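You operate a simulated robot arm through the tools that you are given. There is no shell and no other tool. Be economical: measure what you need, move in short steps, check, and stop when the job is done.

Carry out the task below with a simulated robot arm. There is one attempt and no reset: what you move stays moved.

## Task
Take the black mat and leave it on the shelf under the grey board. Put the white reel on the top of the side table. Take the green valve on the front of the wooden bench and put it away on the top of the blue bench. Take the brass valve from the front of the wooden bench and put it on the shelf under the grey board. Stack the box labelled "seals" from the front of the wooden bench on top of the box marked "nuts". Take the tape reel on the top of the short bench and put it away on the top of the blue bench. Switch the red trolley lever off. Set the bender lever to 90. Take the yellow knob and leave it on the front of the wooden bench. Put the brown tee on the top of the short bench. Put the grey washer on the shelf under the grey board away on the top of the side table. Open the tank lid. Any order will do. Set down upright: green valve, brass valve, yellow knob. The red trolley lever goes to its stop. The bender lever goes anticlockwise seen from above, to its stop.

Only the result counts: the job must be done as asked and must still hold three seconds after the hand-in. Knocking over, shifting, dropping, spilling or breaking anything else fails it. Lids that push on must go on centred and level and be pressed home; caps that screw on are set level and turned clockwise until they are tight.

## Robot
A 7-joint arm with a two-finger gripper on a trunk, on a base that drives. Base frame: it is fixed to the floor where the robot stands at the start and does not move with it; the origin is under the middle of the robot, x ahead of it, y to its left, z up; the surface under the hand at the start is at about z = 0.8. Lengths are in m, angles in rad, forces in N, time in s.
With the tool pointing down near the work surface it reaches from about 0.3 to 0.8 m from the robot's upright axis, wherever it stands. Its first joint turns from -2.897 to 2.897 rad. Places, roughly: bender lever [0.4, -3.4, 0.9]; black mat (2x15x15 cm) [0.5, 0, 0.9]; box [-2.25, -4, 0.75]; brass valve (8x5x8 cm) [-2.2, -3.7, 0.8]; brown tee (8x6x3 cm) [2.1, -5.3, 0.8]; front of the wooden bench [-2.3, -4, 0.8]; green valve (6x4x9 cm) [-2.3, -3.6, 0.8]; grey washer (3x3x3 cm) [-2.4, -1.4, 0.6]; red trolley lever [1.4, -6.7, 0.9]; shelf under the grey board [-2.5, -1.3, 0.6]; tank lid [-1.4, 2.7, 0.5]; tape reel (6x6x2 cm) [0.6, -7.3, 0.8]; top of the blue bench [0.8, -3.1, 0.9]; top of the short bench [0.9, -7.3, 0.8]; top of the side table [-2.4, -1.9, 0.8]; white reel (6x6x2 cm) [0.6, 0.3, 0.8]; yellow knob [1.5, -3.75, 0.75]. Payload 2.45 kg.
The tool frame sits at the grasp point between the pads (the TCP): z along the fingers, y along the line on which they close. The tips reach 0.027 m beyond it. The gripper opens to 0.08 m. The gripper's body begins 0.054 m behind the TCP.
Orientation is told as [roll, pitch, yaw] about the base's x, y, z axes, in that order, counted from this pose: with the fingers straight down and closing along the base's y, the tool's x points along the base's -x, its y along +y and its z along -z.

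## Interface
- The arm moves only by the tool move_arm. Its argument "commands" is a list of rows, each an object (a shift or turn left out is 0, a gripper value left out holds the last) with "linear": the shift along the tool's x, y, z in cm, a list of three; "dr": the turn, a rotation vector about the tool's x, y, z in rad, a list of three. In form: [{"linear": [dx, dy, dz], "dr": [wx, wy, wz]}, ...]. A call has 1 to 8 rows; each row is the pose to reach, as a shift and turn from the pose commanded when the call began, along the tool's axes at that moment. "grip" is the closure, from 0 (fully open) to 1 (shut), set as the call begins (left out, the last holds). A row lasts 0.2 s, in which the tool goes at most 0.05 m and 0.15 rad; a call with a longer step from one row to the next is refused whole, and so is a gripper value outside its range. A pose out of reach is approached as far as the arm can. The call stops where the force on the tool passes 40 N (or 10 N more than at its start, if that is more) or the arm is blocked; 0.2 s more then pass. The fingers move at their own pace (about 0.153 m/s each) and stop on an object; they squeeze with about 28 N. The grip force told is the motor's: it shows also when the fingers shut on nothing. Time passes only in rows, and 0.2 s behind the last, so rows that repeat a pose let the fingers close. The reply holds the time, the measured pose of the TCP, the force on the tool along the base axes, the opening and the grip force, in the units named above and with some noise, with the torque about the TCP (base axes, N m) and any sound that the robot's microphone picked up, and new pictures: "views" is both (left out), scene, wrist or none.
- Cameras (640 x 400 px; columns grow to the right, rows downward): "scene" is now at [0.0496, 0.1299, 1.6153]; the picture's right is [-0.22, -0.97, 0.00], its down [-0.82, 0.19, -0.55] and it looks along [0.53, -0.12, -0.84] (base axes); focal length 280 px, centre (320, 200). "wrist" rides on the gripper at [0.063, 0.013, -0.079] in the tool frame; the picture's right is [-0.19, 0.98, 0.00], its down [-0.72, -0.14, -0.68] and it looks along [-0.67, -0.13, 0.73] (tool axes); focal length 226 px, centre (320, 200). There is no depth. A picture from a camera that has moved, and an enlarged one, comes with that camera's place and axes in the base frame and with its lens. The place of the scene camera against the robot may be out by one fixed shift of up to 0.012 m in any direction.
- lift_body(by): slides the trunk up (or, below 0, down) by that many m; the arm and the scene camera ride with it, the base frame stays. It gives what a move gives, with no picture.
- drive_base(legs): drives the robot by 1 to 6 legs, each [ahead, turn to the left] in m and rad, along the robot's own axes; the way and the turn of a leg run together, so that a leg with both is an arc; at most 1.5 m and 3.142 rad a leg. The arm and the cameras ride along, it lands a little off, and it stops where it bumps. It gives what a move gives, and a new picture of the scene camera.
- aim_head(pan, tilt): turns the head with the scene camera to pan (to the left, within 2.094 rad either way) and tilt (down, from -0.506 to 1.204), counted from straight ahead of the robot. It gives what a move gives, and a new picture of the scene camera.
- inspect(camera, box): a new picture of the part [left, top, right, bottom] of that camera's present view, enlarged. No time passes.
- hand_in(): hands the job in; it is judged then, once.

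Work in short steps. Places have to be worked out from the pictures, the camera data and where the tool is seen: move nearer, look again, correct. Check each grasp and each placing, and mend what went wrong. You have 535 turns and 360 pictures in all, those below and enlarged ones among them. Open the gripper and draw the arm clear of the work before you hand the job in, unless the task says otherwise; then end with one line.

The tools are called after ">>>" by a JSON object that holds its "fn" and its "kwargs". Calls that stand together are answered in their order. move_arm: Moves the arm, as the interface text tells. Its arguments: {"type":"object","properties":{"commands":{"type":"array","items":{"type":"object","properties":{"linear":{"type":"array","items":{"type":"number"}},"dr":{"type":"array","items":{"type":"number"}}}}},"grip":{"type":"number"},"views":{"type":"string","enum":["both","scene","wrist","none"]}},"required":["commands"]} The other tools are called the same way: lift_body (by) slides the trunk up or down; drive_base (legs) drives the base; aim_head (pan, tilt) turns the head that bears the scene camera; inspect (camera, box) takes an enlarged picture of a part of a camera's view; hand_in () hands the job in.

At the start:

```text
clock: 0.0
tool_pos: [0.5074, 0.0717, 1.0747]
ee_rot: [0.001, -0.001, 0.005]
wrist_force: [0.0, 0.7, -0.3]
ft_torque: [0.04, 0.0, 0.03]
finger_gap: 0.0798
gripper_force: 0.0
trunk travel left (down, up): [-0.25, 0.29]
robot x, y, heading: [-0.0009, -0.0035, 0.003]
head pan, tilt: [-0.225, 0.99]
```

scene: 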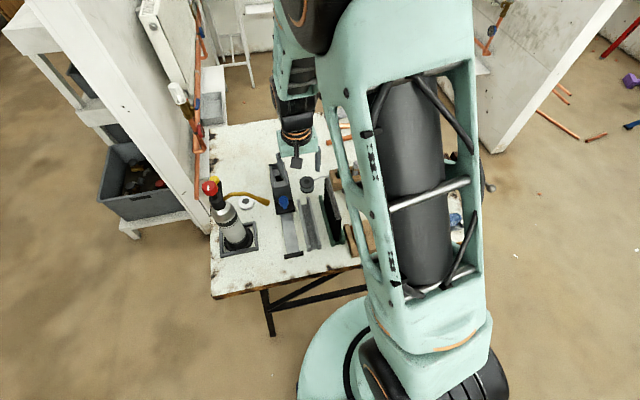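
wrist: 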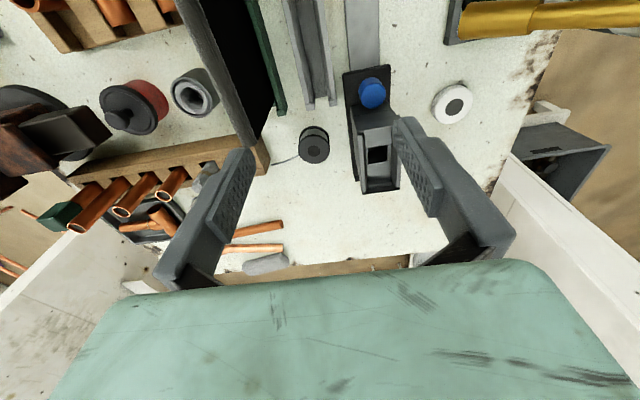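

I'll begin by looking more closely at the bench in front, to locate the mat and the white reel.

>>> {"fn": "inspect", "kwargs": {"camera": "wrist", "box": [160, 0, 520, 225]}}

>>> {"fn": "inspect", "kwargs": {"camera": "scene", "box": [180, 110, 500, 310]}}

```text
1.78 times, centred on (340, 112) of wrist
camera zoom: at [0.4439, 0.0845, 1.1545], right [0.19, 0.98, 0.0], down [0.72, -0.14, 0.68], along [0.67, -0.13, -0.73], focal length 402 px, centre (284, 356)
```

zoom: 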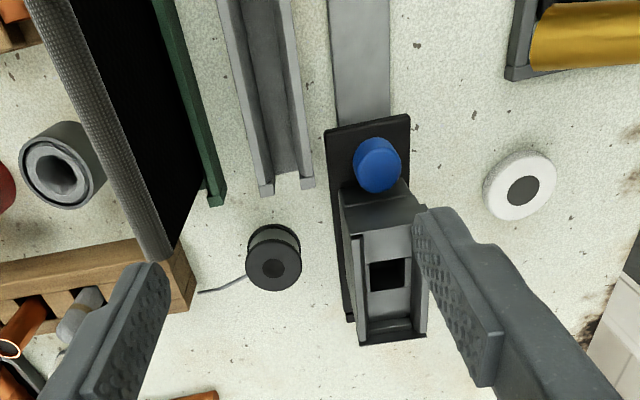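

```text
2.00 times, centred on (340, 210) of scene
camera zoom: at [0.0496, 0.1299, 1.6153], right [-0.22, -0.97, 0.0], down [-0.82, 0.19, -0.55], along [0.53, -0.12, -0.84], focal length 559 px, centre (280, 180)
```

zoom: 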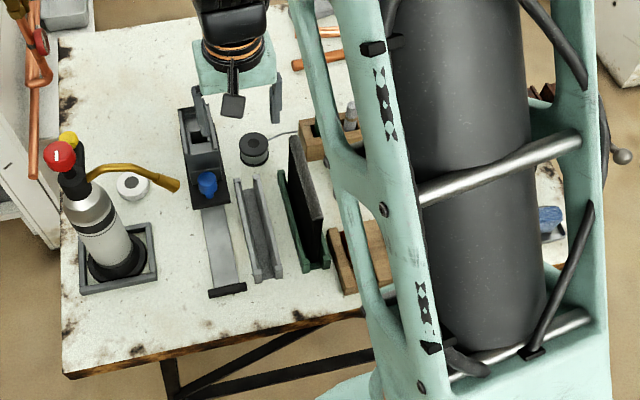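

The mat stands on edge in a green holder, with its top edge at about z=0.96, y≈-0.005 and x 0.39–0.535. I'll move above it and check with the wrist camera.

>>> {"fn": "move_arm", "kwargs": {"commands": [{"linear": [2, -4, 0]}, {"linear": [4.2, -7.7, 0]}, {"linear": [4.2, -7.7, 3]}, {"linear": [4.2, -7.7, 3]}], "grip": 0}}

```text
clock: 1.0
tool_pos: [0.4668, -0.0066, 1.0436]
ee_rot: [0.0, 0.0, 0.005]
wrist_force: [0.0, -0.5, 0.6]
ft_torque: [-0.05, -0.02, -0.03]
finger_gap: 0.0801
gripper_force: 0.1
trunk travel left (down, up): [-0.25, 0.29]
robot x, y, heading: [0.001, 0.0001, -0.001]
head pan, tilt: [-0.225, 0.99]
camera scene: at [0.0499, 0.1299, 1.6153], right [-0.22, -0.97, 0.0], down [-0.82, 0.19, -0.55], along [0.53, -0.12, -0.84], focal length 280 px, centre (320, 200)
camera wrist: at [0.4037, 0.0063, 1.1245], right [0.19, 0.98, 0.0], down [0.72, -0.14, 0.68], along [0.67, -0.13, -0.73], focal length 226 px, centre (320, 200)
```

scene: 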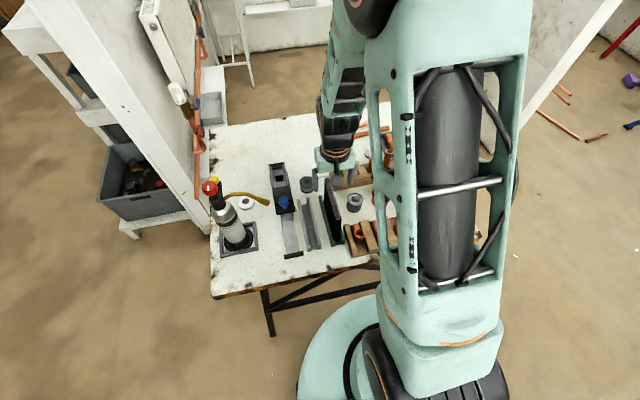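
wrist: 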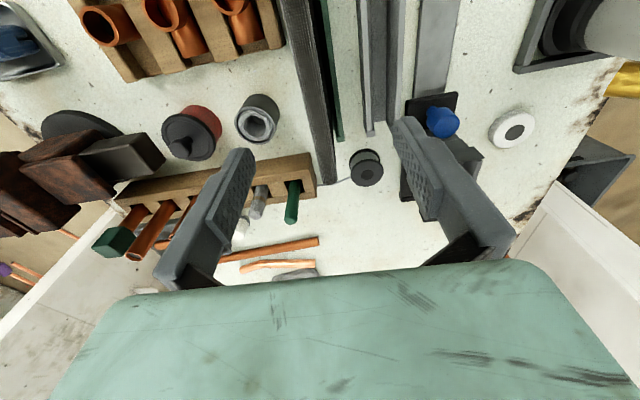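

The mat's centre line is at y≈-0.010. I'll go down so the fingers straddle it, then close.

>>> {"fn": "move_arm", "kwargs": {"commands": [{"linear": [0, -0.3, 4]}, {"linear": [0, -0.3, 8]}, {"linear": [0, -0.3, 10.6]}, {"linear": [0, -0.3, 10.6]}], "views": "both"}}

```text
clock: 2.0
tool_pos: [0.4686, -0.0096, 0.937]
ee_rot: [0.0, -0.001, 0.004]
wrist_force: [0.0, -0.3, 0.0]
ft_torque: [0.02, 0.04, 0.0]
finger_gap: 0.08
gripper_force: 0.0
trunk travel left (down, up): [-0.25, 0.29]
robot x, y, heading: [0.0013, -0.003, -0.001]
head pan, tilt: [-0.225, 0.99]
camera scene: at [0.0498, 0.1298, 1.6153], right [-0.22, -0.97, 0.0], down [-0.82, 0.19, -0.55], along [0.53, -0.12, -0.84], focal length 280 px, centre (320, 200)
camera wrist: at [0.4054, 0.0034, 1.0167], right [0.19, 0.98, 0.0], down [0.72, -0.14, 0.68], along [0.67, -0.13, -0.73], focal length 226 px, centre (320, 200)
```

scene: 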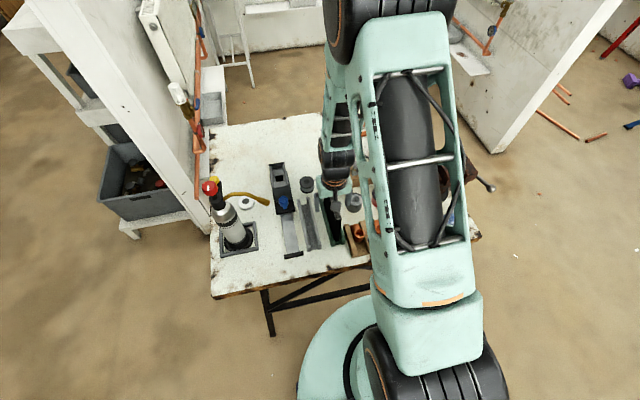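
wrist: 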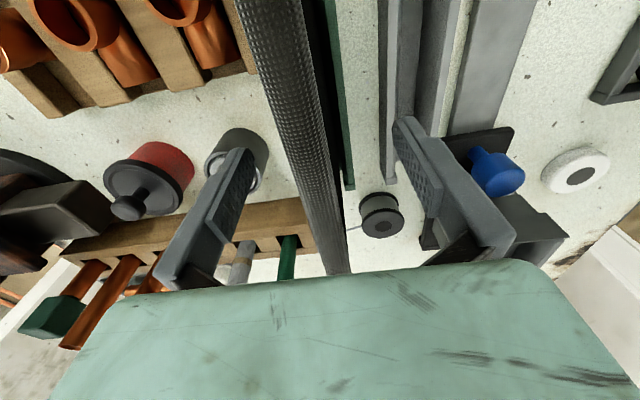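

The mat sits between the pads, so I'll close and then lift a little.

>>> {"fn": "move_arm", "kwargs": {"commands": [{"linear": [0, 0, 0]}, {"linear": [0, 0, 0]}, {"linear": [0, 0, 0]}], "grip": 1, "views": "none"}}

>>> {"fn": "move_arm", "kwargs": {"commands": [{"linear": [0, 0, -3]}, {"linear": [0, 0, -7]}, {"linear": [0, 0, -11]}, {"linear": [0, 0, -15]}, {"linear": [0, 0, -18]}, {"linear": [0, 0, -18]}]}}

```text
clock: 2.8
tool_pos: [0.4688, -0.0101, 0.9364]
ee_rot: [0.0, 0.0, 0.005]
wrist_force: [-0.3, 0.0, -0.8]
ft_torque: [0.02, 0.0, -0.02]
finger_gap: 0.0153
gripper_force: 28.9
trunk travel left (down, up): [-0.25, 0.29]
robot x, y, heading: [0.0001, 0.0012, -0.002]
head pan, tilt: [-0.225, 0.99]
```

```text
clock: 4.2
tool_pos: [0.4664, -0.0089, 1.1168]
ee_rot: [-0.001, 0.003, 0.006]
wrist_force: [-0.3, 0.2, -1.8]
ft_torque: [-0.01, 0.05, 0.02]
finger_gap: 0.0155
gripper_force: 27.7
trunk travel left (down, up): [-0.25, 0.29]
robot x, y, heading: [-0.0024, -0.0009, -0.0]
head pan, tilt: [-0.225, 0.99]
camera scene: at [0.0497, 0.1299, 1.6153], right [-0.22, -0.97, 0.0], down [-0.82, 0.19, -0.55], along [0.53, -0.12, -0.84], focal length 280 px, centre (320, 200)
camera wrist: at [0.4029, 0.0036, 1.1966], right [0.19, 0.98, 0.0], down [0.72, -0.14, 0.68], along [0.67, -0.13, -0.73], focal length 226 px, centre (320, 200)
```

scene: 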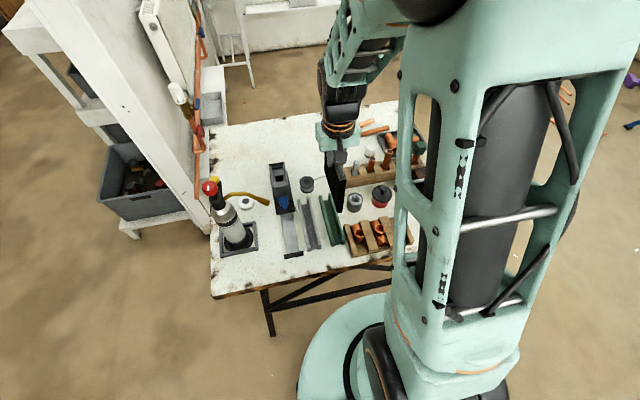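
wrist: 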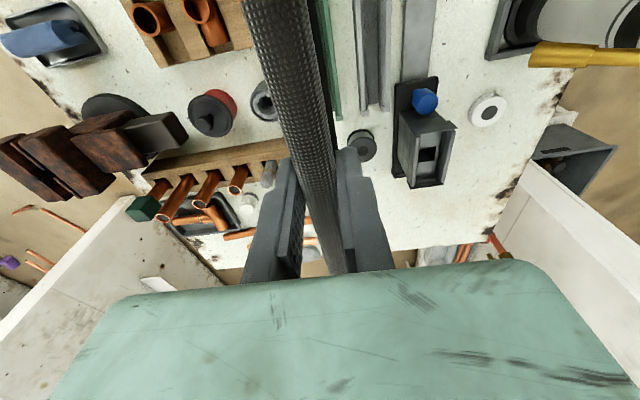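

The mat is held, 1.5 cm thick. I'll back away from the bench, turn towards the shelf and look.

>>> {"fn": "drive_base", "kwargs": {"legs": [[-0.6, 0], [0, -2.2]]}}

>>> {"fn": "aim_head", "kwargs": {"pan": -0.2, "tilt": 0.35}}

```text
clock: 13.0
tool_pos: [-0.8809, -0.3667, 1.1152]
ee_rot: [-0.001, 0.0, -2.216]
wrist_force: [-0.1, 0.0, -1.5]
ft_torque: [0.0, 0.0, -0.01]
finger_gap: 0.0154
gripper_force: 28.0
trunk travel left (down, up): [-0.25, 0.29]
robot x, y, heading: [-0.5895, -0.0001, -2.225]
head pan, tilt: [-0.225, 0.99]
camera scene: at [-0.5226, -0.1085, 1.6153], right [-0.64, 0.77, 0.0], down [0.64, 0.54, -0.55], along [-0.42, -0.35, -0.84], focal length 280 px, centre (320, 200)
```

scene: 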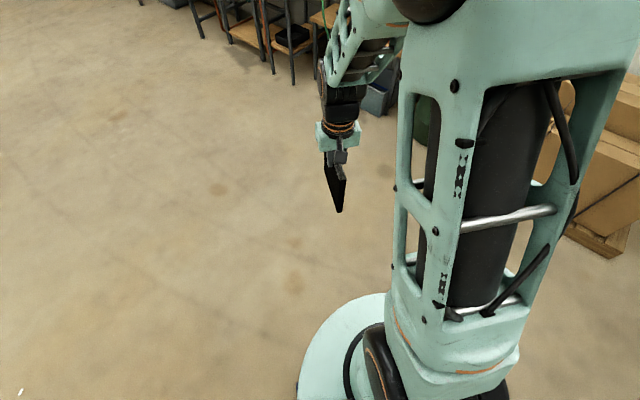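

```text
clock: 14.0
tool_pos: [-0.8816, -0.3674, 1.1157]
ee_rot: [-0.001, 0.0, -2.217]
wrist_force: [0.0, 0.1, -1.0]
ft_torque: [0.01, 0.0, 0.01]
finger_gap: 0.0151
gripper_force: 28.6
trunk travel left (down, up): [-0.25, 0.29]
robot x, y, heading: [-0.5912, -0.0037, -2.22]
head pan, tilt: [-0.201, 0.351]
camera scene: at [-0.5387, -0.1249, 1.6693], right [-0.66, 0.75, 0.0], down [0.26, 0.23, -0.94], along [-0.71, -0.62, -0.34], focal length 280 px, centre (320, 200)
```

scene: 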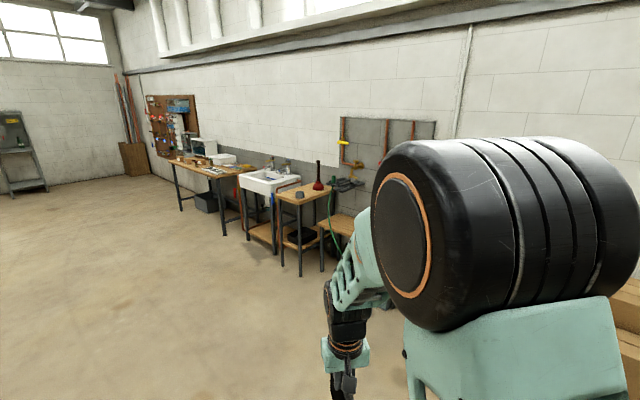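

The shelf is a low table under a grey board on the wall, and the side table stands left of it. I'll drive closer and face the wall.

>>> {"fn": "drive_base", "kwargs": {"legs": [[1.5, 0], [0.1, 0], [0, -0.92]]}}

>>> {"fn": "aim_head", "kwargs": {"pan": 0.35, "tilt": 0.7}}

```text
clock: 24.5
tool_pos: [-2.0299, -1.2386, 1.1159]
ee_rot: [0.0, 0.001, 3.132]
wrist_force: [0.4, 0.4, -1.4]
ft_torque: [0.04, -0.01, 0.0]
finger_gap: 0.0153
gripper_force: 27.8
trunk travel left (down, up): [-0.25, 0.29]
robot x, y, heading: [-1.5661, -1.2512, 3.125]
head pan, tilt: [-0.201, 0.351]
camera scene: at [-1.6368, -1.3675, 1.6694], right [0.21, 0.98, 0.0], down [0.34, -0.07, -0.94], along [-0.92, 0.2, -0.34], focal length 280 px, centre (320, 200)
```

scene: 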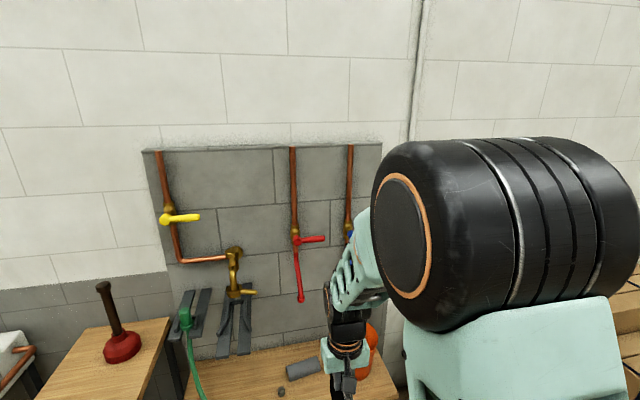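

```text
clock: 25.5
tool_pos: [-2.0303, -1.2381, 1.1155]
ee_rot: [0.0, 0.001, 3.133]
wrist_force: [0.6, -0.6, -2.2]
ft_torque: [-0.02, -0.03, -0.03]
finger_gap: 0.0152
gripper_force: 27.8
trunk travel left (down, up): [-0.25, 0.29]
robot x, y, heading: [-1.5673, -1.2516, 3.128]
head pan, tilt: [0.351, 0.7]
camera scene: at [-1.626, -1.4155, 1.638], right [-0.33, 0.94, 0.0], down [0.61, 0.21, -0.77], along [-0.72, -0.25, -0.64], focal length 280 px, centre (320, 200)
```

scene: 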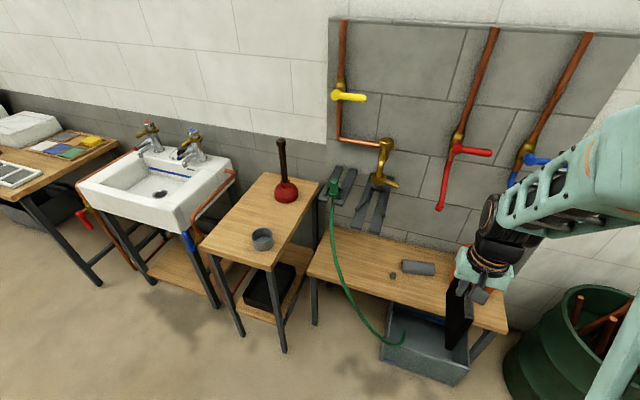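

The shelf shows the small washer, a grey pipe, and a hose at its left end. I'll zoom in.

>>> {"fn": "inspect", "kwargs": {"camera": "scene", "box": [290, 160, 530, 310]}}

>>> {"fn": "inspect", "kwargs": {"camera": "wrist", "box": [0, 0, 640, 400]}}

```text
2.67 times, centred on (410, 235) of scene
camera zoom: at [-1.626, -1.4155, 1.638], right [-0.33, 0.94, 0.0], down [0.61, 0.21, -0.77], along [-0.72, -0.25, -0.64], focal length 745 px, centre (80, 107)
```

zoom: 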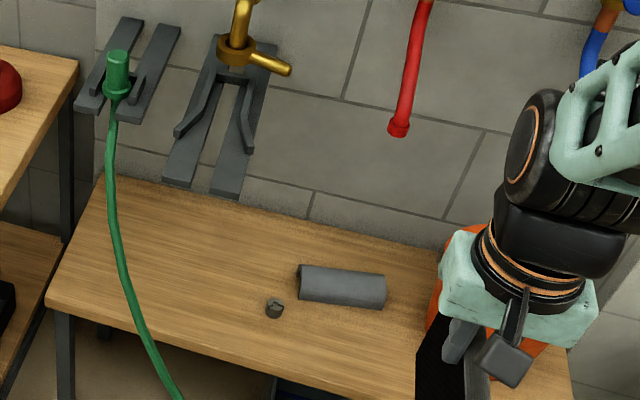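

```text
1.00 times, centred on (320, 200) of wrist (not enlarged: the box is as wide or as high as the picture)
camera zoom: at [-1.9669, -1.251, 1.1963], right [-0.2, -0.98, 0.0], down [-0.72, 0.15, 0.68], along [-0.67, 0.14, -0.73], focal length 226 px, centre (320, 200)
```

zoom: 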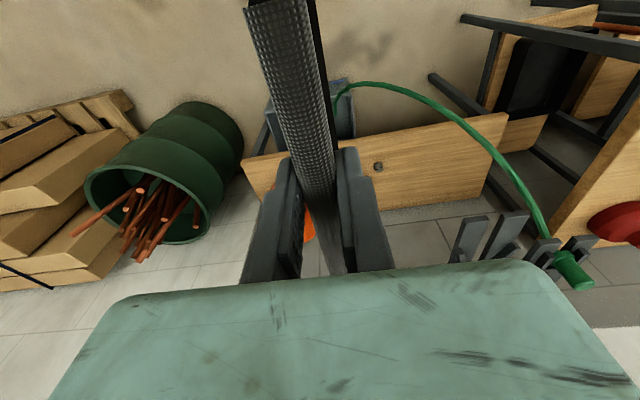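

The free strip is the front of the shelf, between the washer (y≈-1.35) and the orange object (y≈-1.0), in front of the pipe. The mat should lie flat with the tool about horizontal, so I'll turn the tool -90° about its z first.

>>> {"fn": "move_arm", "kwargs": {"commands": [{"dr": [0, 0, -0.15]}, {"dr": [0, 0, -0.3]}, {"dr": [0, 0, -0.45]}, {"dr": [0, 0, -0.6]}, {"dr": [0, 0, -0.75]}, {"dr": [0, 0, -0.9]}, {"dr": [0, 0, -1.05]}, {"dr": [0, 0, -1.2]}], "views": "none"}}

>>> {"fn": "move_arm", "kwargs": {"commands": [{"dr": [0, 0, -0.15]}, {"dr": [0, 0, -0.3]}, {"dr": [0, 0, -0.37]}, {"dr": [0, 0, -0.37]}], "views": "scene"}}

```text
clock: 27.3
tool_pos: [-2.0304, -1.2378, 1.1163]
ee_rot: [-0.001, 0.0, -1.947]
wrist_force: [0.6, -0.2, -0.9]
ft_torque: [0.0, 0.01, -0.01]
finger_gap: 0.0154
gripper_force: 28.2
trunk travel left (down, up): [-0.25, 0.29]
robot x, y, heading: [-1.5623, -1.2515, 3.131]
head pan, tilt: [0.351, 0.7]
```

```text
clock: 28.3
tool_pos: [-2.0298, -1.2386, 1.117]
ee_rot: [0.001, 0.0, -1.579]
wrist_force: [0.9, -0.1, -1.2]
ft_torque: [0.02, -0.01, 0.05]
finger_gap: 0.0156
gripper_force: 28.6
trunk travel left (down, up): [-0.25, 0.29]
robot x, y, heading: [-1.5656, -1.2517, 3.124]
head pan, tilt: [0.351, 0.7]
camera scene: at [-1.626, -1.4155, 1.638], right [-0.33, 0.94, 0.0], down [0.61, 0.21, -0.76], along [-0.72, -0.25, -0.64], focal length 280 px, centre (320, 200)
```

scene: 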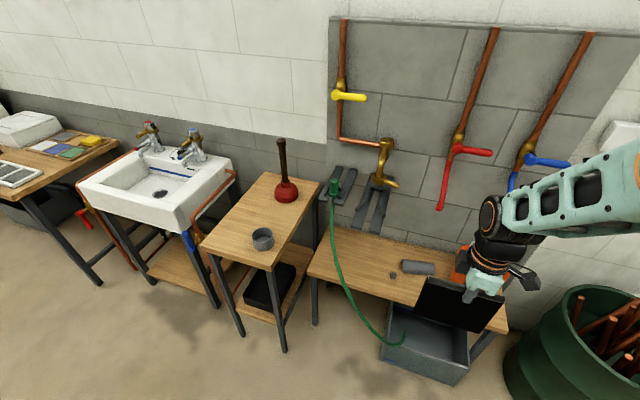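

Now I'll tilt the tool forward about its x by 1.13 rad.

>>> {"fn": "move_arm", "kwargs": {"commands": [{"dr": [0.15, 0, 0]}, {"dr": [0.3, 0, 0]}, {"dr": [0.45, 0, 0]}, {"dr": [0.6, 0, 0]}, {"dr": [0.75, 0, 0]}, {"dr": [0.9, 0, 0]}, {"dr": [1.05, 0, 0]}, {"dr": [1.13, 0, 0]}], "views": "both"}}

```text
clock: 30.1
tool_pos: [-2.0788, -1.2348, 1.1138]
ee_rot: [-1.13, -0.001, -1.58]
wrist_force: [-0.1, -0.2, -1.0]
ft_torque: [0.01, -0.07, 0.0]
finger_gap: 0.0154
gripper_force: 28.1
out of reach, approached as far as the arm can: row 6, 7, 8
trunk travel left (down, up): [-0.25, 0.29]
robot x, y, heading: [-1.5632, -1.2542, 3.127]
head pan, tilt: [0.351, 0.7]
camera scene: at [-1.6262, -1.4162, 1.6379], right [-0.33, 0.94, 0.0], down [0.61, 0.21, -0.76], along [-0.72, -0.25, -0.64], focal length 280 px, centre (320, 200)
camera wrist: at [-2.0007, -1.1718, 1.137], right [0.42, -0.2, -0.89], down [0.55, -0.72, 0.42], along [-0.72, -0.66, -0.19], focal length 226 px, centre (320, 200)
```

scene: 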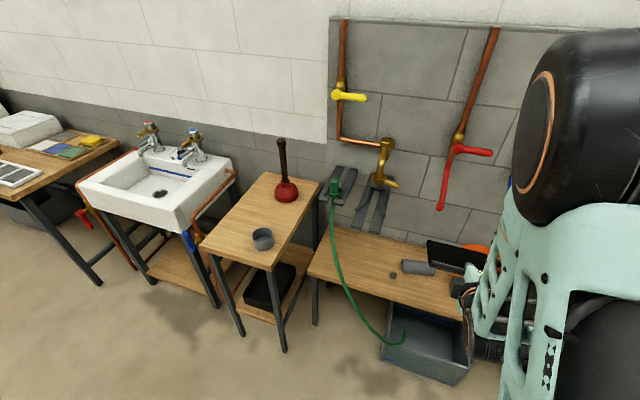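
wrist: 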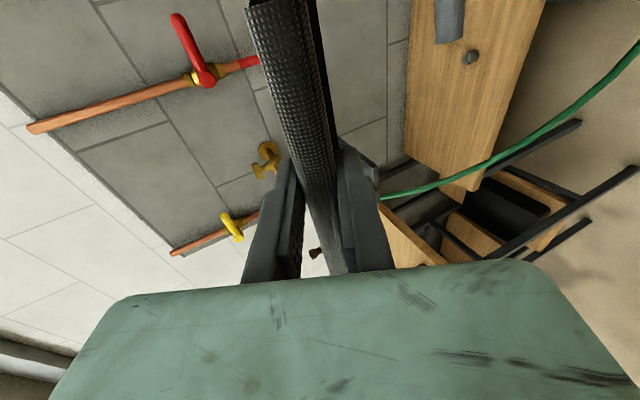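

The tilt is in place. I'll lower the trunk to bring the arm to shelf height.

>>> {"fn": "lift_body", "kwargs": {"by": -0.2}}

>>> {"fn": "move_arm", "kwargs": {"commands": [{"linear": [2, 0, 3]}, {"linear": [5, 0, 6]}, {"linear": [5, 0, 6]}], "views": "both"}}

```text
clock: 32.3
tool_pos: [-2.077, -1.2344, 0.915]
ee_rot: [-1.13, -0.001, -1.58]
wrist_force: [0.8, 0.1, -1.7]
ft_torque: [-0.02, -0.11, 0.0]
finger_gap: 0.0154
gripper_force: 28.1
trunk travel left (down, up): [-0.05, 0.49]
robot x, y, heading: [-1.5676, -1.2521, 3.134]
head pan, tilt: [0.351, 0.7]
```

```text
clock: 33.1
tool_pos: [-2.1307, -1.1832, 0.8871]
ee_rot: [-1.13, 0.001, -1.58]
wrist_force: [-0.1, -0.7, -1.5]
ft_torque: [0.01, -0.07, 0.01]
finger_gap: 0.0155
gripper_force: 27.7
trunk travel left (down, up): [-0.05, 0.49]
robot x, y, heading: [-1.5652, -1.2539, 3.127]
head pan, tilt: [0.351, 0.7]
camera scene: at [-1.6265, -1.4151, 1.438], right [-0.33, 0.94, 0.0], down [0.61, 0.21, -0.76], along [-0.72, -0.25, -0.64], focal length 280 px, centre (320, 200)
camera wrist: at [-2.0526, -1.1199, 0.9103], right [0.42, -0.2, -0.89], down [0.55, -0.72, 0.42], along [-0.72, -0.66, -0.19], focal length 226 px, centre (320, 200)
```

scene: 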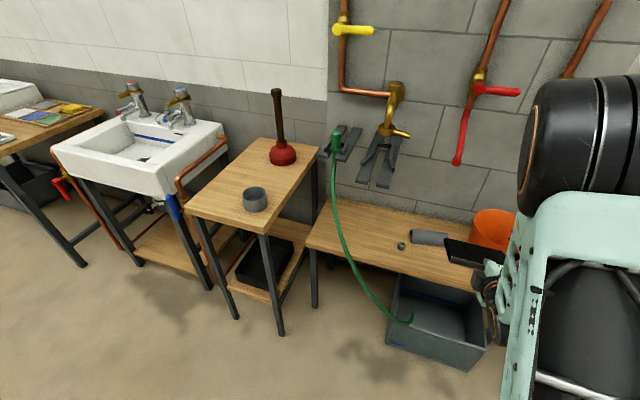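
wrist: 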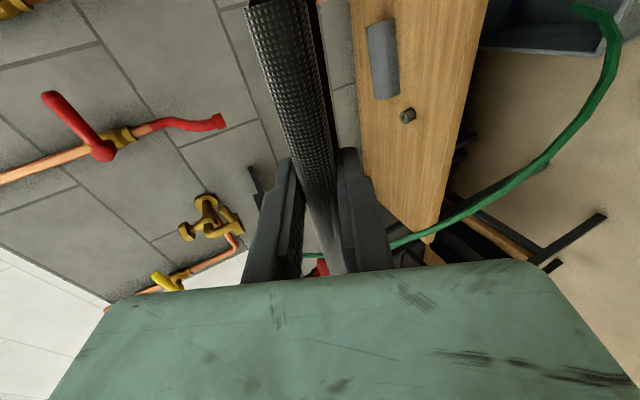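

The arm is tracking well. I'll move diagonally to just above the front strip of the shelf.

>>> {"fn": "move_arm", "kwargs": {"commands": [{"linear": [0, 1.76, 4.07]}, {"linear": [0, 3.52, 8.15]}, {"linear": [0, 5.28, 12.2]}, {"linear": [0, 7.04, 16.3]}, {"linear": [0, 8.8, 20.4]}, {"linear": [0, 10.56, 24.45]}, {"linear": [0, 10.56, 24.45]}], "views": "both"}}

```text
clock: 34.7
tool_pos: [-2.3062, -1.1818, 0.6887]
ee_rot: [-1.128, 0.0, -1.58]
wrist_force: [-0.4, 0.0, -1.1]
ft_torque: [0.03, -0.1, 0.03]
finger_gap: 0.0155
gripper_force: 27.8
trunk travel left (down, up): [-0.05, 0.49]
robot x, y, heading: [-1.5626, -1.2533, 3.123]
head pan, tilt: [0.351, 0.7]
camera scene: at [-1.6266, -1.4155, 1.438], right [-0.33, 0.94, 0.0], down [0.61, 0.21, -0.76], along [-0.72, -0.25, -0.64], focal length 280 px, centre (320, 200)
camera wrist: at [-2.2281, -1.1187, 0.7117], right [0.42, -0.2, -0.89], down [0.55, -0.72, 0.42], along [-0.72, -0.66, -0.19], focal length 226 px, centre (320, 200)
```

scene: 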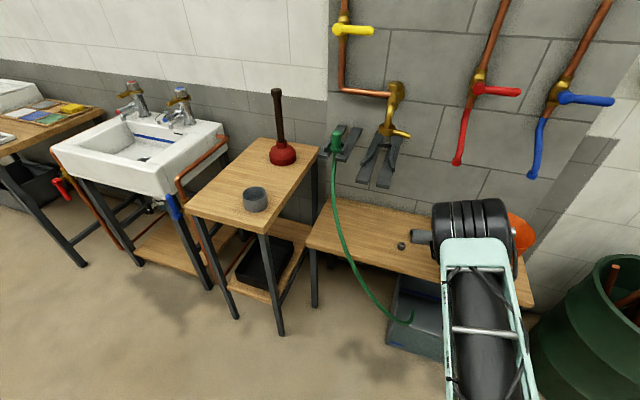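
wrist: 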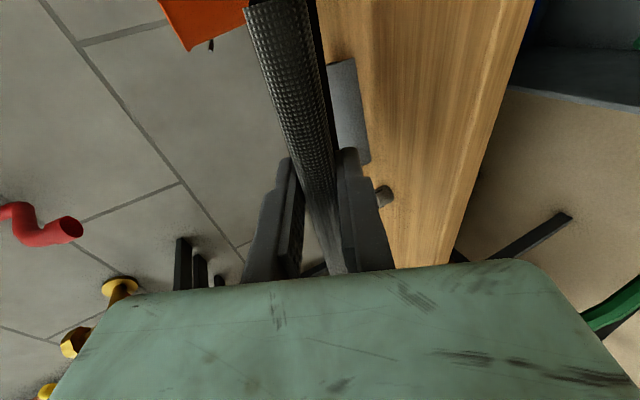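

I'll lower slowly until the far edge touches.

>>> {"fn": "move_arm", "kwargs": {"commands": [{"linear": [0, 0.9, 0.43]}, {"linear": [0, 1.8, 0.85]}, {"linear": [0, 2.3, 1.1]}, {"linear": [0, 2.3, 1.1]}], "views": "wrist"}}

```text
clock: 35.7
tool_pos: [-2.3065, -1.1837, 0.6627]
ee_rot: [-1.131, 0.0, -1.58]
wrist_force: [0.5, 1.1, -1.7]
ft_torque: [-0.03, -0.12, 0.0]
finger_gap: 0.0154
gripper_force: 27.9
trunk travel left (down, up): [-0.05, 0.49]
robot x, y, heading: [-1.5621, -1.2499, 3.133]
head pan, tilt: [0.351, 0.7]
camera wrist: at [-2.2295, -1.1199, 0.6862], right [0.42, -0.2, -0.89], down [0.55, -0.72, 0.42], along [-0.72, -0.66, -0.19], focal length 226 px, centre (320, 200)
```

wrist: 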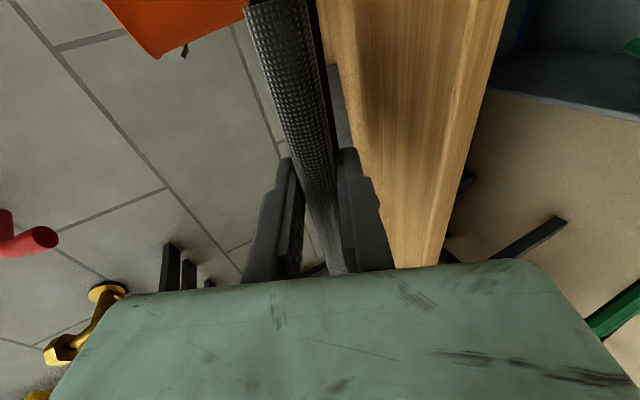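

There's no contact yet. I'll back off about 0.8 cm from the pipe and keep lowering.

>>> {"fn": "move_arm", "kwargs": {"commands": [{"linear": [0, 0.34, -0.72]}, {"linear": [0, 0.8, -0.5]}, {"linear": [0, 1.25, -0.3]}, {"linear": [0, 1.7, -0.08]}, {"linear": [0, 1.7, -0.08]}], "views": "wrist"}}

```text
clock: 36.9
tool_pos: [-2.3005, -1.183, 0.6469]
ee_rot: [-1.127, -0.002, -1.579]
wrist_force: [-0.2, 0.8, -1.9]
ft_torque: [-0.01, -0.12, 0.02]
finger_gap: 0.0154
gripper_force: 27.9
trunk travel left (down, up): [-0.05, 0.49]
robot x, y, heading: [-1.5638, -1.2556, 3.13]
head pan, tilt: [0.351, 0.7]
camera wrist: at [-2.223, -1.1196, 0.6703], right [0.42, -0.2, -0.89], down [0.55, -0.72, 0.42], along [-0.72, -0.66, -0.19], focal length 226 px, centre (320, 200)
```

wrist: 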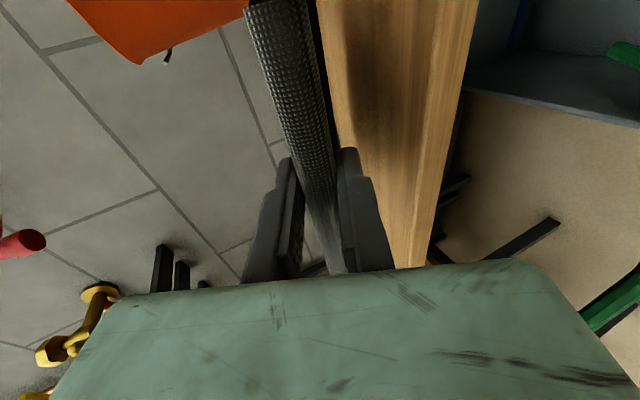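

Still no contact, so the shelf must be a little lower. I'll continue down.

>>> {"fn": "move_arm", "kwargs": {"commands": [{"linear": [0, 0.45, 0.21]}, {"linear": [0, 0.9, 0.43]}, {"linear": [0, 1.35, 0.64]}, {"linear": [0, 1.8, 0.85]}, {"linear": [0, 2.25, 1.06]}, {"linear": [0, 2.25, 1.06]}], "views": "wrist"}}

```text
clock: 38.3
tool_pos: [-2.3015, -1.1823, 0.6214]
ee_rot: [-1.13, 0.0, -1.579]
wrist_force: [0.6, 0.3, -0.9]
ft_torque: [0.02, -0.08, 0.03]
finger_gap: 0.0153
gripper_force: 28.2
trunk travel left (down, up): [-0.05, 0.49]
robot x, y, heading: [-1.563, -1.2522, 3.13]
head pan, tilt: [0.351, 0.7]
camera wrist: at [-2.2232, -1.1186, 0.6452], right [0.42, -0.2, -0.89], down [0.55, -0.72, 0.42], along [-0.72, -0.66, -0.19], focal length 226 px, centre (320, 200)
```

wrist: 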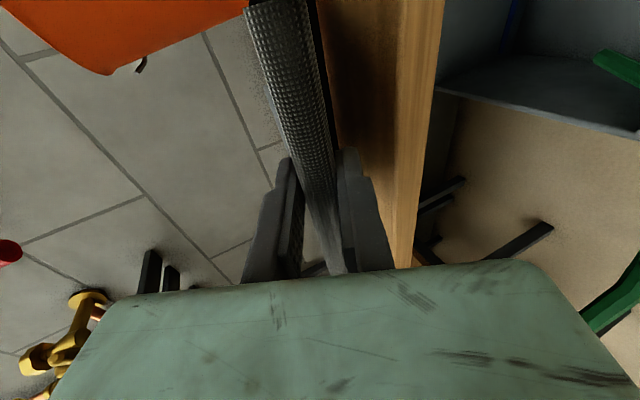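

Triangulating the washer gives a shelf top at about z≈0.55, so everything sits ~4 cm deeper. I'll move in 4 cm and go down gently.

>>> {"fn": "move_arm", "kwargs": {"commands": [{"linear": [0, -0.8, 1.8]}, {"linear": [0, -1.6, 3.5]}, {"linear": [0, -1.2, 3.7]}, {"linear": [0, -0.6, 4.0]}, {"linear": [0, -0.2, 4.2]}, {"linear": [0, -0.2, 4.2]}], "views": "both"}}

```text
clock: 39.7
tool_pos: [-2.3382, -1.1827, 0.6059]
ee_rot: [-1.131, 0.001, -1.58]
wrist_force: [4.8, 0.6, 9.2]
ft_torque: [0.0, 1.02, -0.07]
finger_gap: 0.0168
gripper_force: 27.6
trunk travel left (down, up): [-0.05, 0.49]
robot x, y, heading: [-1.5657, -1.2532, 3.127]
head pan, tilt: [0.351, 0.7]
camera scene: at [-1.6246, -1.4156, 1.4381], right [-0.33, 0.94, 0.0], down [0.61, 0.21, -0.77], along [-0.72, -0.25, -0.64], focal length 280 px, centre (320, 200)
camera wrist: at [-2.2613, -1.1186, 0.6293], right [0.42, -0.2, -0.89], down [0.55, -0.72, 0.42], along [-0.72, -0.66, -0.19], focal length 226 px, centre (320, 200)
```

scene: 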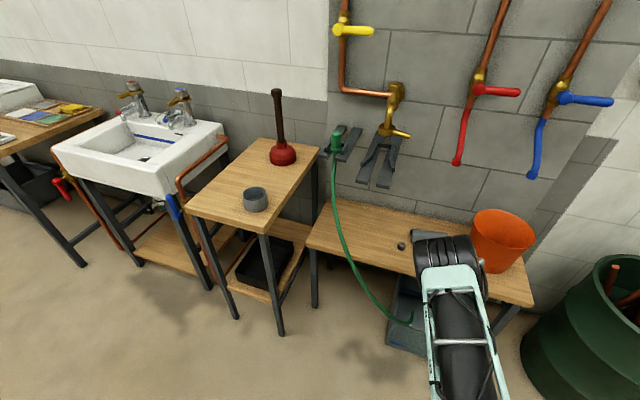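
wrist: 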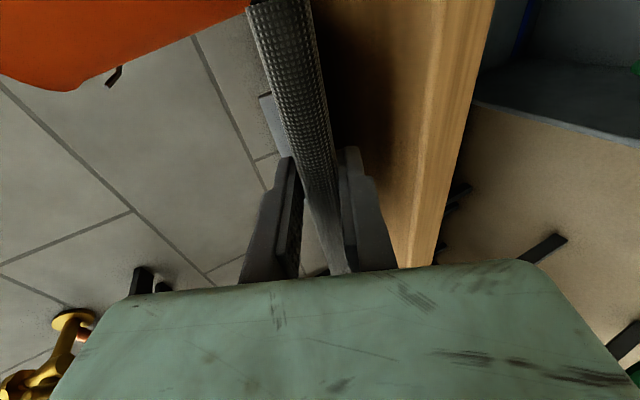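

Contact (9 N) puts the shelf top at z≈0.547. I'll open to about 5 cm so the mat settles on the lower finger, then lower 1 cm.

>>> {"fn": "move_arm", "kwargs": {"commands": [{"linear": [0, 0, 0]}, {"linear": [0, 0, 0]}, {"linear": [0, 0.45, 0.2]}, {"linear": [0, 0.9, 0.43]}, {"linear": [0, 0.9, 0.43]}], "grip": 0.4, "views": "wrist"}}

```text
clock: 40.9
tool_pos: [-2.3383, -1.1821, 0.5972]
ee_rot: [-1.129, 0.0, -1.579]
wrist_force: [0.5, -0.4, -1.2]
ft_torque: [0.0, -0.01, 0.01]
finger_gap: 0.0484
gripper_force: 0.2
trunk travel left (down, up): [-0.05, 0.49]
robot x, y, heading: [-1.5629, -1.254, 3.124]
head pan, tilt: [0.351, 0.7]
camera wrist: at [-2.2612, -1.1186, 0.6198], right [0.42, -0.2, -0.89], down [0.55, -0.72, 0.42], along [-0.72, -0.66, -0.19], focal length 226 px, centre (320, 200)
```

wrist: 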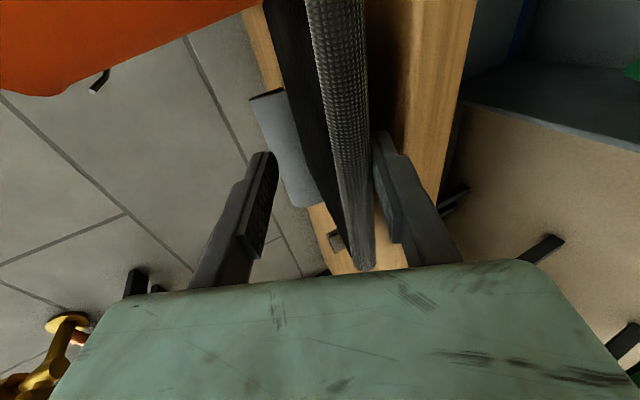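

The mat rests on the lower finger, with its far edge on the shelf. I'll draw the fingers straight back out.

>>> {"fn": "move_arm", "kwargs": {"commands": [{"linear": [0, 0.85, -1.3]}, {"linear": [0, 1.5, -2.9]}, {"linear": [0, 2.1, -4.5]}, {"linear": [0, 3.0, -6.3]}, {"linear": [0, 3.8, -8.1]}, {"linear": [0, 3.8, -8.1]}], "views": "both"}}

```text
clock: 42.3
tool_pos: [-2.2472, -1.1855, 0.5972]
ee_rot: [-1.129, 0.0, -1.579]
wrist_force: [-0.1, 0.7, 0.6]
ft_torque: [-0.01, -0.01, -0.02]
finger_gap: 0.048
gripper_force: 0.1
trunk travel left (down, up): [-0.05, 0.49]
robot x, y, heading: [-1.5646, -1.254, 3.125]
head pan, tilt: [0.351, 0.7]
camera scene: at [-1.6258, -1.4156, 1.438], right [-0.33, 0.94, 0.0], down [0.61, 0.21, -0.76], along [-0.72, -0.25, -0.64], focal length 280 px, centre (320, 200)
camera wrist: at [-2.1701, -1.1219, 0.6197], right [0.42, -0.2, -0.89], down [0.55, -0.72, 0.42], along [-0.72, -0.66, -0.19], focal length 226 px, centre (320, 200)
```

scene: 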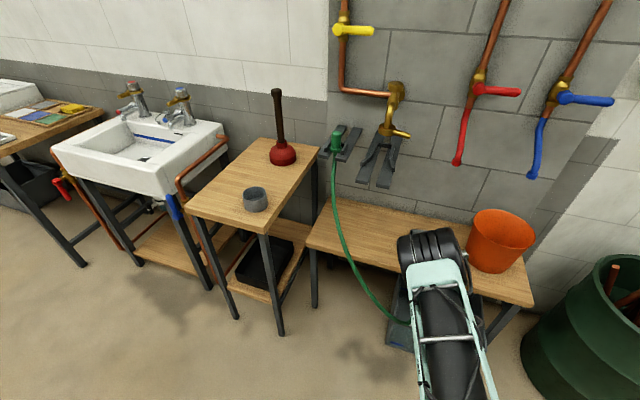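
wrist: 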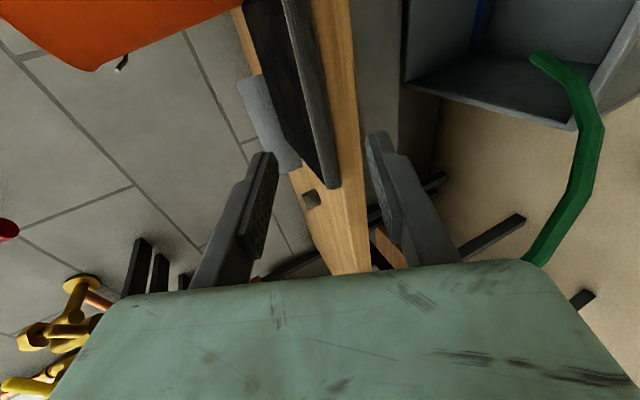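

The mat lies flat on the shelf with wood showing in front of it. I'll raise the arm and look at the shelf and side table.

>>> {"fn": "move_arm", "kwargs": {"commands": [{"linear": [0, -3.2, -2.6]}, {"linear": [0, -6.4, -5.2]}, {"linear": [0, -9.6, -7.8]}, {"linear": [0, -12.8, -10.4]}, {"linear": [0, -16, -13]}, {"linear": [0, -16, -13]}], "views": "none"}}

>>> {"fn": "lift_body", "kwargs": {"by": 0.2}}

>>> {"fn": "move_arm", "kwargs": {"commands": [{"dr": [-0.15, 0, 0]}, {"dr": [-0.3, 0, 0]}, {"dr": [-0.45, 0, 0]}, {"dr": [-0.6, 0, 0]}, {"dr": [-0.75, 0, 0]}, {"dr": [-0.9, 0, 0]}, {"dr": [-1.05, 0, 0]}, {"dr": [-1.13, 0, 0]}], "views": "both"}}

```text
clock: 43.7
tool_pos: [-2.1974, -1.1805, 0.7948]
ee_rot: [-1.131, 0.0, -1.579]
wrist_force: [0.5, 0.4, 0.6]
ft_torque: [0.0, -0.01, 0.0]
finger_gap: 0.0479
gripper_force: 0.0
trunk travel left (down, up): [-0.05, 0.49]
robot x, y, heading: [-1.5638, -1.256, 3.126]
head pan, tilt: [0.351, 0.7]
```

```text
clock: 45.8
tool_pos: [-2.1995, -1.1804, 0.9946]
ee_rot: [-1.129, 0.001, -1.58]
wrist_force: [-0.6, -0.4, 0.0]
ft_torque: [0.03, 0.0, -0.02]
finger_gap: 0.0477
gripper_force: 0.1
trunk travel left (down, up): [-0.25, 0.29]
robot x, y, heading: [-1.5679, -1.2533, 3.125]
head pan, tilt: [0.351, 0.7]
```

```text
clock: 47.6
tool_pos: [-2.1994, -1.1805, 0.9947]
ee_rot: [0.004, -0.003, -1.581]
wrist_force: [-0.7, -0.3, -0.4]
ft_torque: [0.0, -0.02, 0.03]
finger_gap: 0.0482
gripper_force: 0.0
trunk travel left (down, up): [-0.25, 0.29]
robot x, y, heading: [-1.5652, -1.2508, 3.126]
head pan, tilt: [0.351, 0.7]
camera scene: at [-1.6269, -1.4161, 1.6379], right [-0.33, 0.94, 0.0], down [0.61, 0.21, -0.76], along [-0.72, -0.25, -0.65], focal length 280 px, centre (320, 200)
camera wrist: at [-2.1862, -1.1168, 1.0748], right [0.98, -0.2, 0.0], down [-0.15, -0.72, 0.68], along [-0.14, -0.67, -0.73], focal length 226 px, centre (320, 200)
```

scene: 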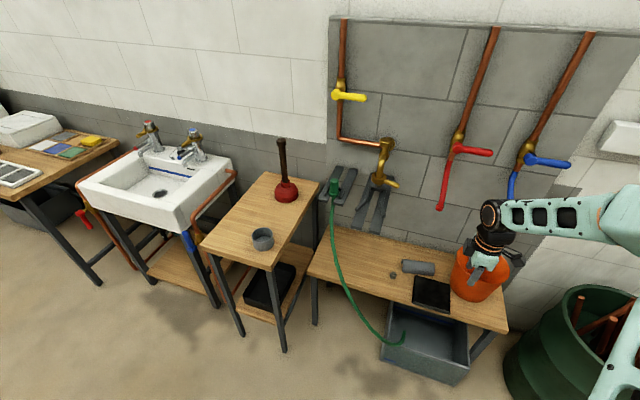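
wrist: 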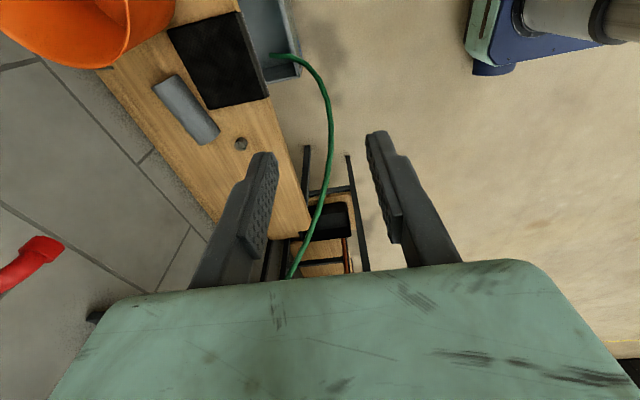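

The mat is placed well. Next is the washer at about (-2.44, -1.353). I'll retract the arm and stand at about (-1.78, -1.6), where both the washer and the table top are in reach.

>>> {"fn": "move_arm", "kwargs": {"commands": [{"linear": [0, 4, -1]}, {"linear": [0, 8, -2]}, {"linear": [0, 12, -4]}, {"linear": [0, 15, -5]}], "grip": 0, "views": "none"}}

>>> {"fn": "drive_base", "kwargs": {"legs": [[0, 1.03], [0.41, 0], [0, -1.02]]}}

```text
clock: 48.6
tool_pos: [-2.0499, -1.1846, 1.0457]
ee_rot: [0.0, -0.002, -1.581]
wrist_force: [-0.5, 0.7, -0.9]
ft_torque: [0.01, 0.04, 0.02]
finger_gap: 0.0801
gripper_force: 0.0
trunk travel left (down, up): [-0.25, 0.29]
robot x, y, heading: [-1.5657, -1.2563, 3.125]
head pan, tilt: [0.351, 0.7]
```

```text
clock: 56.6
tool_pos: [-2.2643, -1.5708, 1.0459]
ee_rot: [-0.001, 0.0, -1.532]
wrist_force: [0.0, 0.4, 0.2]
ft_torque: [0.0, -0.01, -0.02]
finger_gap: 0.0802
gripper_force: 0.0
trunk travel left (down, up): [-0.25, 0.29]
robot x, y, heading: [-1.7749, -1.6192, -3.111]
head pan, tilt: [0.351, 0.7]
camera scene: at [-1.8306, -1.7809, 1.638], right [-0.37, 0.93, 0.0], down [0.6, 0.24, -0.76], along [-0.71, -0.29, -0.64], focal length 280 px, centre (320, 200)
```

scene: 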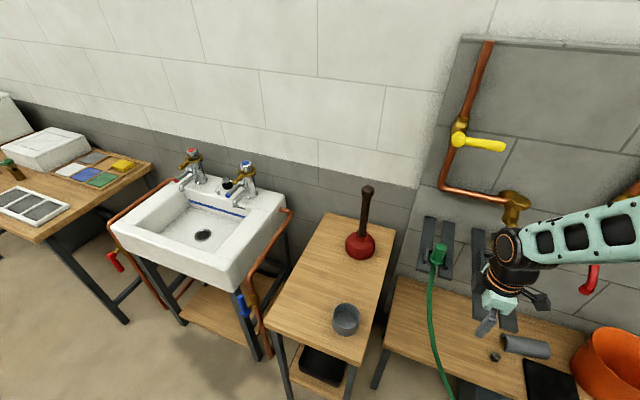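

I'll move over the washer at height and check with the wrist camera.

>>> {"fn": "move_arm", "kwargs": {"commands": [{"linear": [4, -3, 0]}, {"linear": [8, -6, 0]}, {"linear": [12, -9, 0]}, {"linear": [16, -12, 0]}, {"linear": [20, -15, 0]}, {"linear": [22.5, -16.9, 0]}, {"linear": [22.5, -16.9, 0]}], "views": "none"}}

>>> {"fn": "lift_body", "kwargs": {"by": -0.25}}

>>> {"fn": "inspect", "kwargs": {"camera": "wrist", "box": [0, 0, 640, 400]}}

```text
clock: 58.2
tool_pos: [-2.4402, -1.3536, 1.0441]
ee_rot: [-0.001, -0.001, -1.533]
wrist_force: [-0.5, -1.1, -0.3]
ft_torque: [-0.01, -0.02, 0.01]
finger_gap: 0.0799
gripper_force: 0.0
trunk travel left (down, up): [-0.25, 0.29]
robot x, y, heading: [-1.7756, -1.6178, -3.113]
head pan, tilt: [0.351, 0.7]
```

```text
clock: 60.8
tool_pos: [-2.4408, -1.3538, 0.7958]
ee_rot: [-0.001, 0.0, -1.531]
wrist_force: [0.0, -0.5, 0.0]
ft_torque: [0.01, 0.0, 0.0]
finger_gap: 0.0799
gripper_force: 0.1
trunk travel left (down, up): [0.0, 0.54]
robot x, y, heading: [-1.7767, -1.6185, -3.107]
head pan, tilt: [0.351, 0.7]
```

```text
1.00 times, centred on (320, 200) of wrist (not enlarged: the box is as wide or as high as the picture)
camera zoom: at [-2.4313, -1.2887, 0.8753], right [0.99, -0.16, 0.0], down [-0.11, -0.72, 0.68], along [-0.11, -0.67, -0.73], focal length 226 px, centre (320, 200)
```

zoom: 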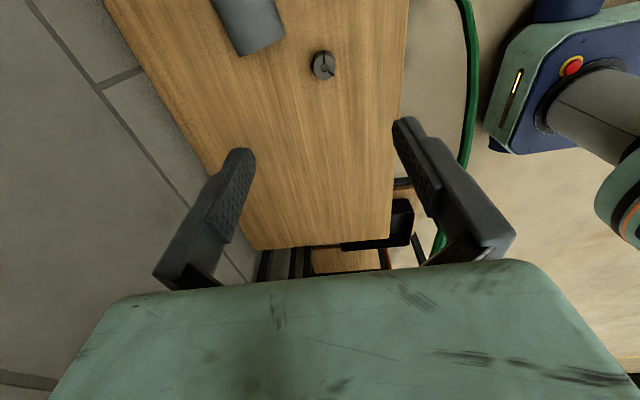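

The washer is confirmed at (-2.440, -1.357). I'll descend with the tips just above the shelf.

>>> {"fn": "move_arm", "kwargs": {"commands": [{"linear": [-0.3, 0, 5]}, {"linear": [-0.3, 0, 10]}, {"linear": [-0.3, 0, 15]}, {"linear": [-0.3, 0, 18]}, {"linear": [-0.3, 0, 20]}, {"linear": [-0.3, 0, 21.3]}, {"linear": [-0.3, 0, 21.3]}], "views": "wrist"}}

```text
clock: 62.4
tool_pos: [-2.44, -1.3551, 0.5857]
ee_rot: [-0.002, 0.003, -1.534]
wrist_force: [-3.6, -2.1, 7.3]
ft_torque: [-0.11, -0.21, -0.12]
finger_gap: 0.0741
gripper_force: 0.1
trunk travel left (down, up): [0.0, 0.54]
robot x, y, heading: [-1.7768, -1.6175, -3.107]
head pan, tilt: [0.351, 0.7]
stopped in row 7: the force on the tool passed its limit at 41 N (the readings are from after the stop); the commanded pose is now the measured one
camera wrist: at [-2.4311, -1.2907, 0.6672], right [0.99, -0.16, 0.0], down [-0.11, -0.72, 0.68], along [-0.11, -0.67, -0.73], focal length 226 px, centre (320, 200)
```

wrist: 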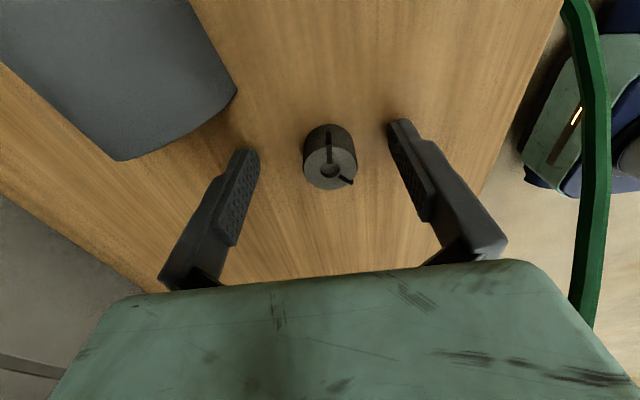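

I touched the shelf, so its top is at about z≈0.558. I'll raise 4 mm, shift 0.8 cm towards the washer and close.

>>> {"fn": "move_arm", "kwargs": {"commands": [{"linear": [0, 0, -0.4]}, {"linear": [0.8, 0, -0.4]}, {"linear": [0.8, 0, -0.4]}], "views": "none"}}

>>> {"fn": "move_arm", "kwargs": {"commands": [{"linear": [0, 0, 0]}, {"linear": [0, 0, 0]}, {"linear": [0, 0, 0]}], "grip": 1, "views": "wrist"}}

```text
clock: 63.1
tool_pos: [-2.4411, -1.3461, 0.5887]
ee_rot: [0.004, 0.002, -1.535]
wrist_force: [-0.5, 0.0, -0.3]
ft_torque: [-0.01, 0.0, -0.01]
finger_gap: 0.08
gripper_force: 0.1
trunk travel left (down, up): [0.0, 0.54]
robot x, y, heading: [-1.7789, -1.6184, -3.111]
head pan, tilt: [0.351, 0.7]
```

```text
clock: 64.0
tool_pos: [-2.4394, -1.3462, 0.5896]
ee_rot: [0.003, 0.0, -1.535]
wrist_force: [-0.2, 0.0, 0.9]
ft_torque: [0.0, 0.0, 0.0]
finger_gap: 0.023
gripper_force: 28.2
trunk travel left (down, up): [0.0, 0.54]
robot x, y, heading: [-1.7747, -1.6149, -3.108]
head pan, tilt: [0.351, 0.7]
camera wrist: at [-2.4302, -1.2819, 0.6693], right [0.99, -0.16, 0.0], down [-0.12, -0.72, 0.68], along [-0.1, -0.67, -0.73], focal length 226 px, centre (320, 200)
```

wrist: 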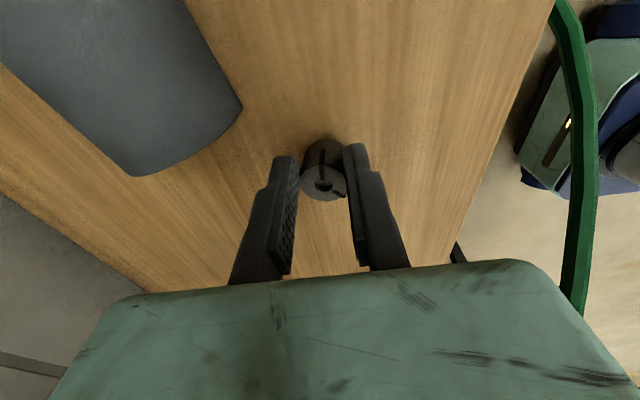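

The washer is gripped. I'll lift it with the trunk and move over to a free spot on the side table.

>>> {"fn": "lift_body", "kwargs": {"by": 0.45}}

>>> {"fn": "aim_head", "kwargs": {"pan": 0.4, "tilt": 0.9}}

```text
refused: 0.45 is not a number from -0.4 to 0.4
```

```text
clock: 64.7
tool_pos: [-2.4393, -1.3469, 0.5896]
ee_rot: [0.0, 0.0, -1.534]
wrist_force: [-0.8, 0.3, -0.3]
ft_torque: [0.02, 0.0, -0.02]
finger_gap: 0.0227
gripper_force: 28.4
trunk travel left (down, up): [0.0, 0.54]
robot x, y, heading: [-1.7777, -1.6176, -3.111]
head pan, tilt: [0.4, 0.901]
camera scene: at [-1.8204, -1.7807, 1.3719], right [-0.42, 0.91, 0.0], down [0.71, 0.33, -0.62], along [-0.56, -0.26, -0.78], focal length 280 px, centre (320, 200)
```

scene: 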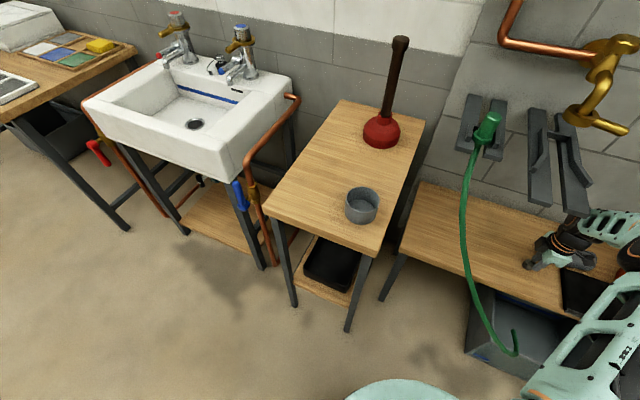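

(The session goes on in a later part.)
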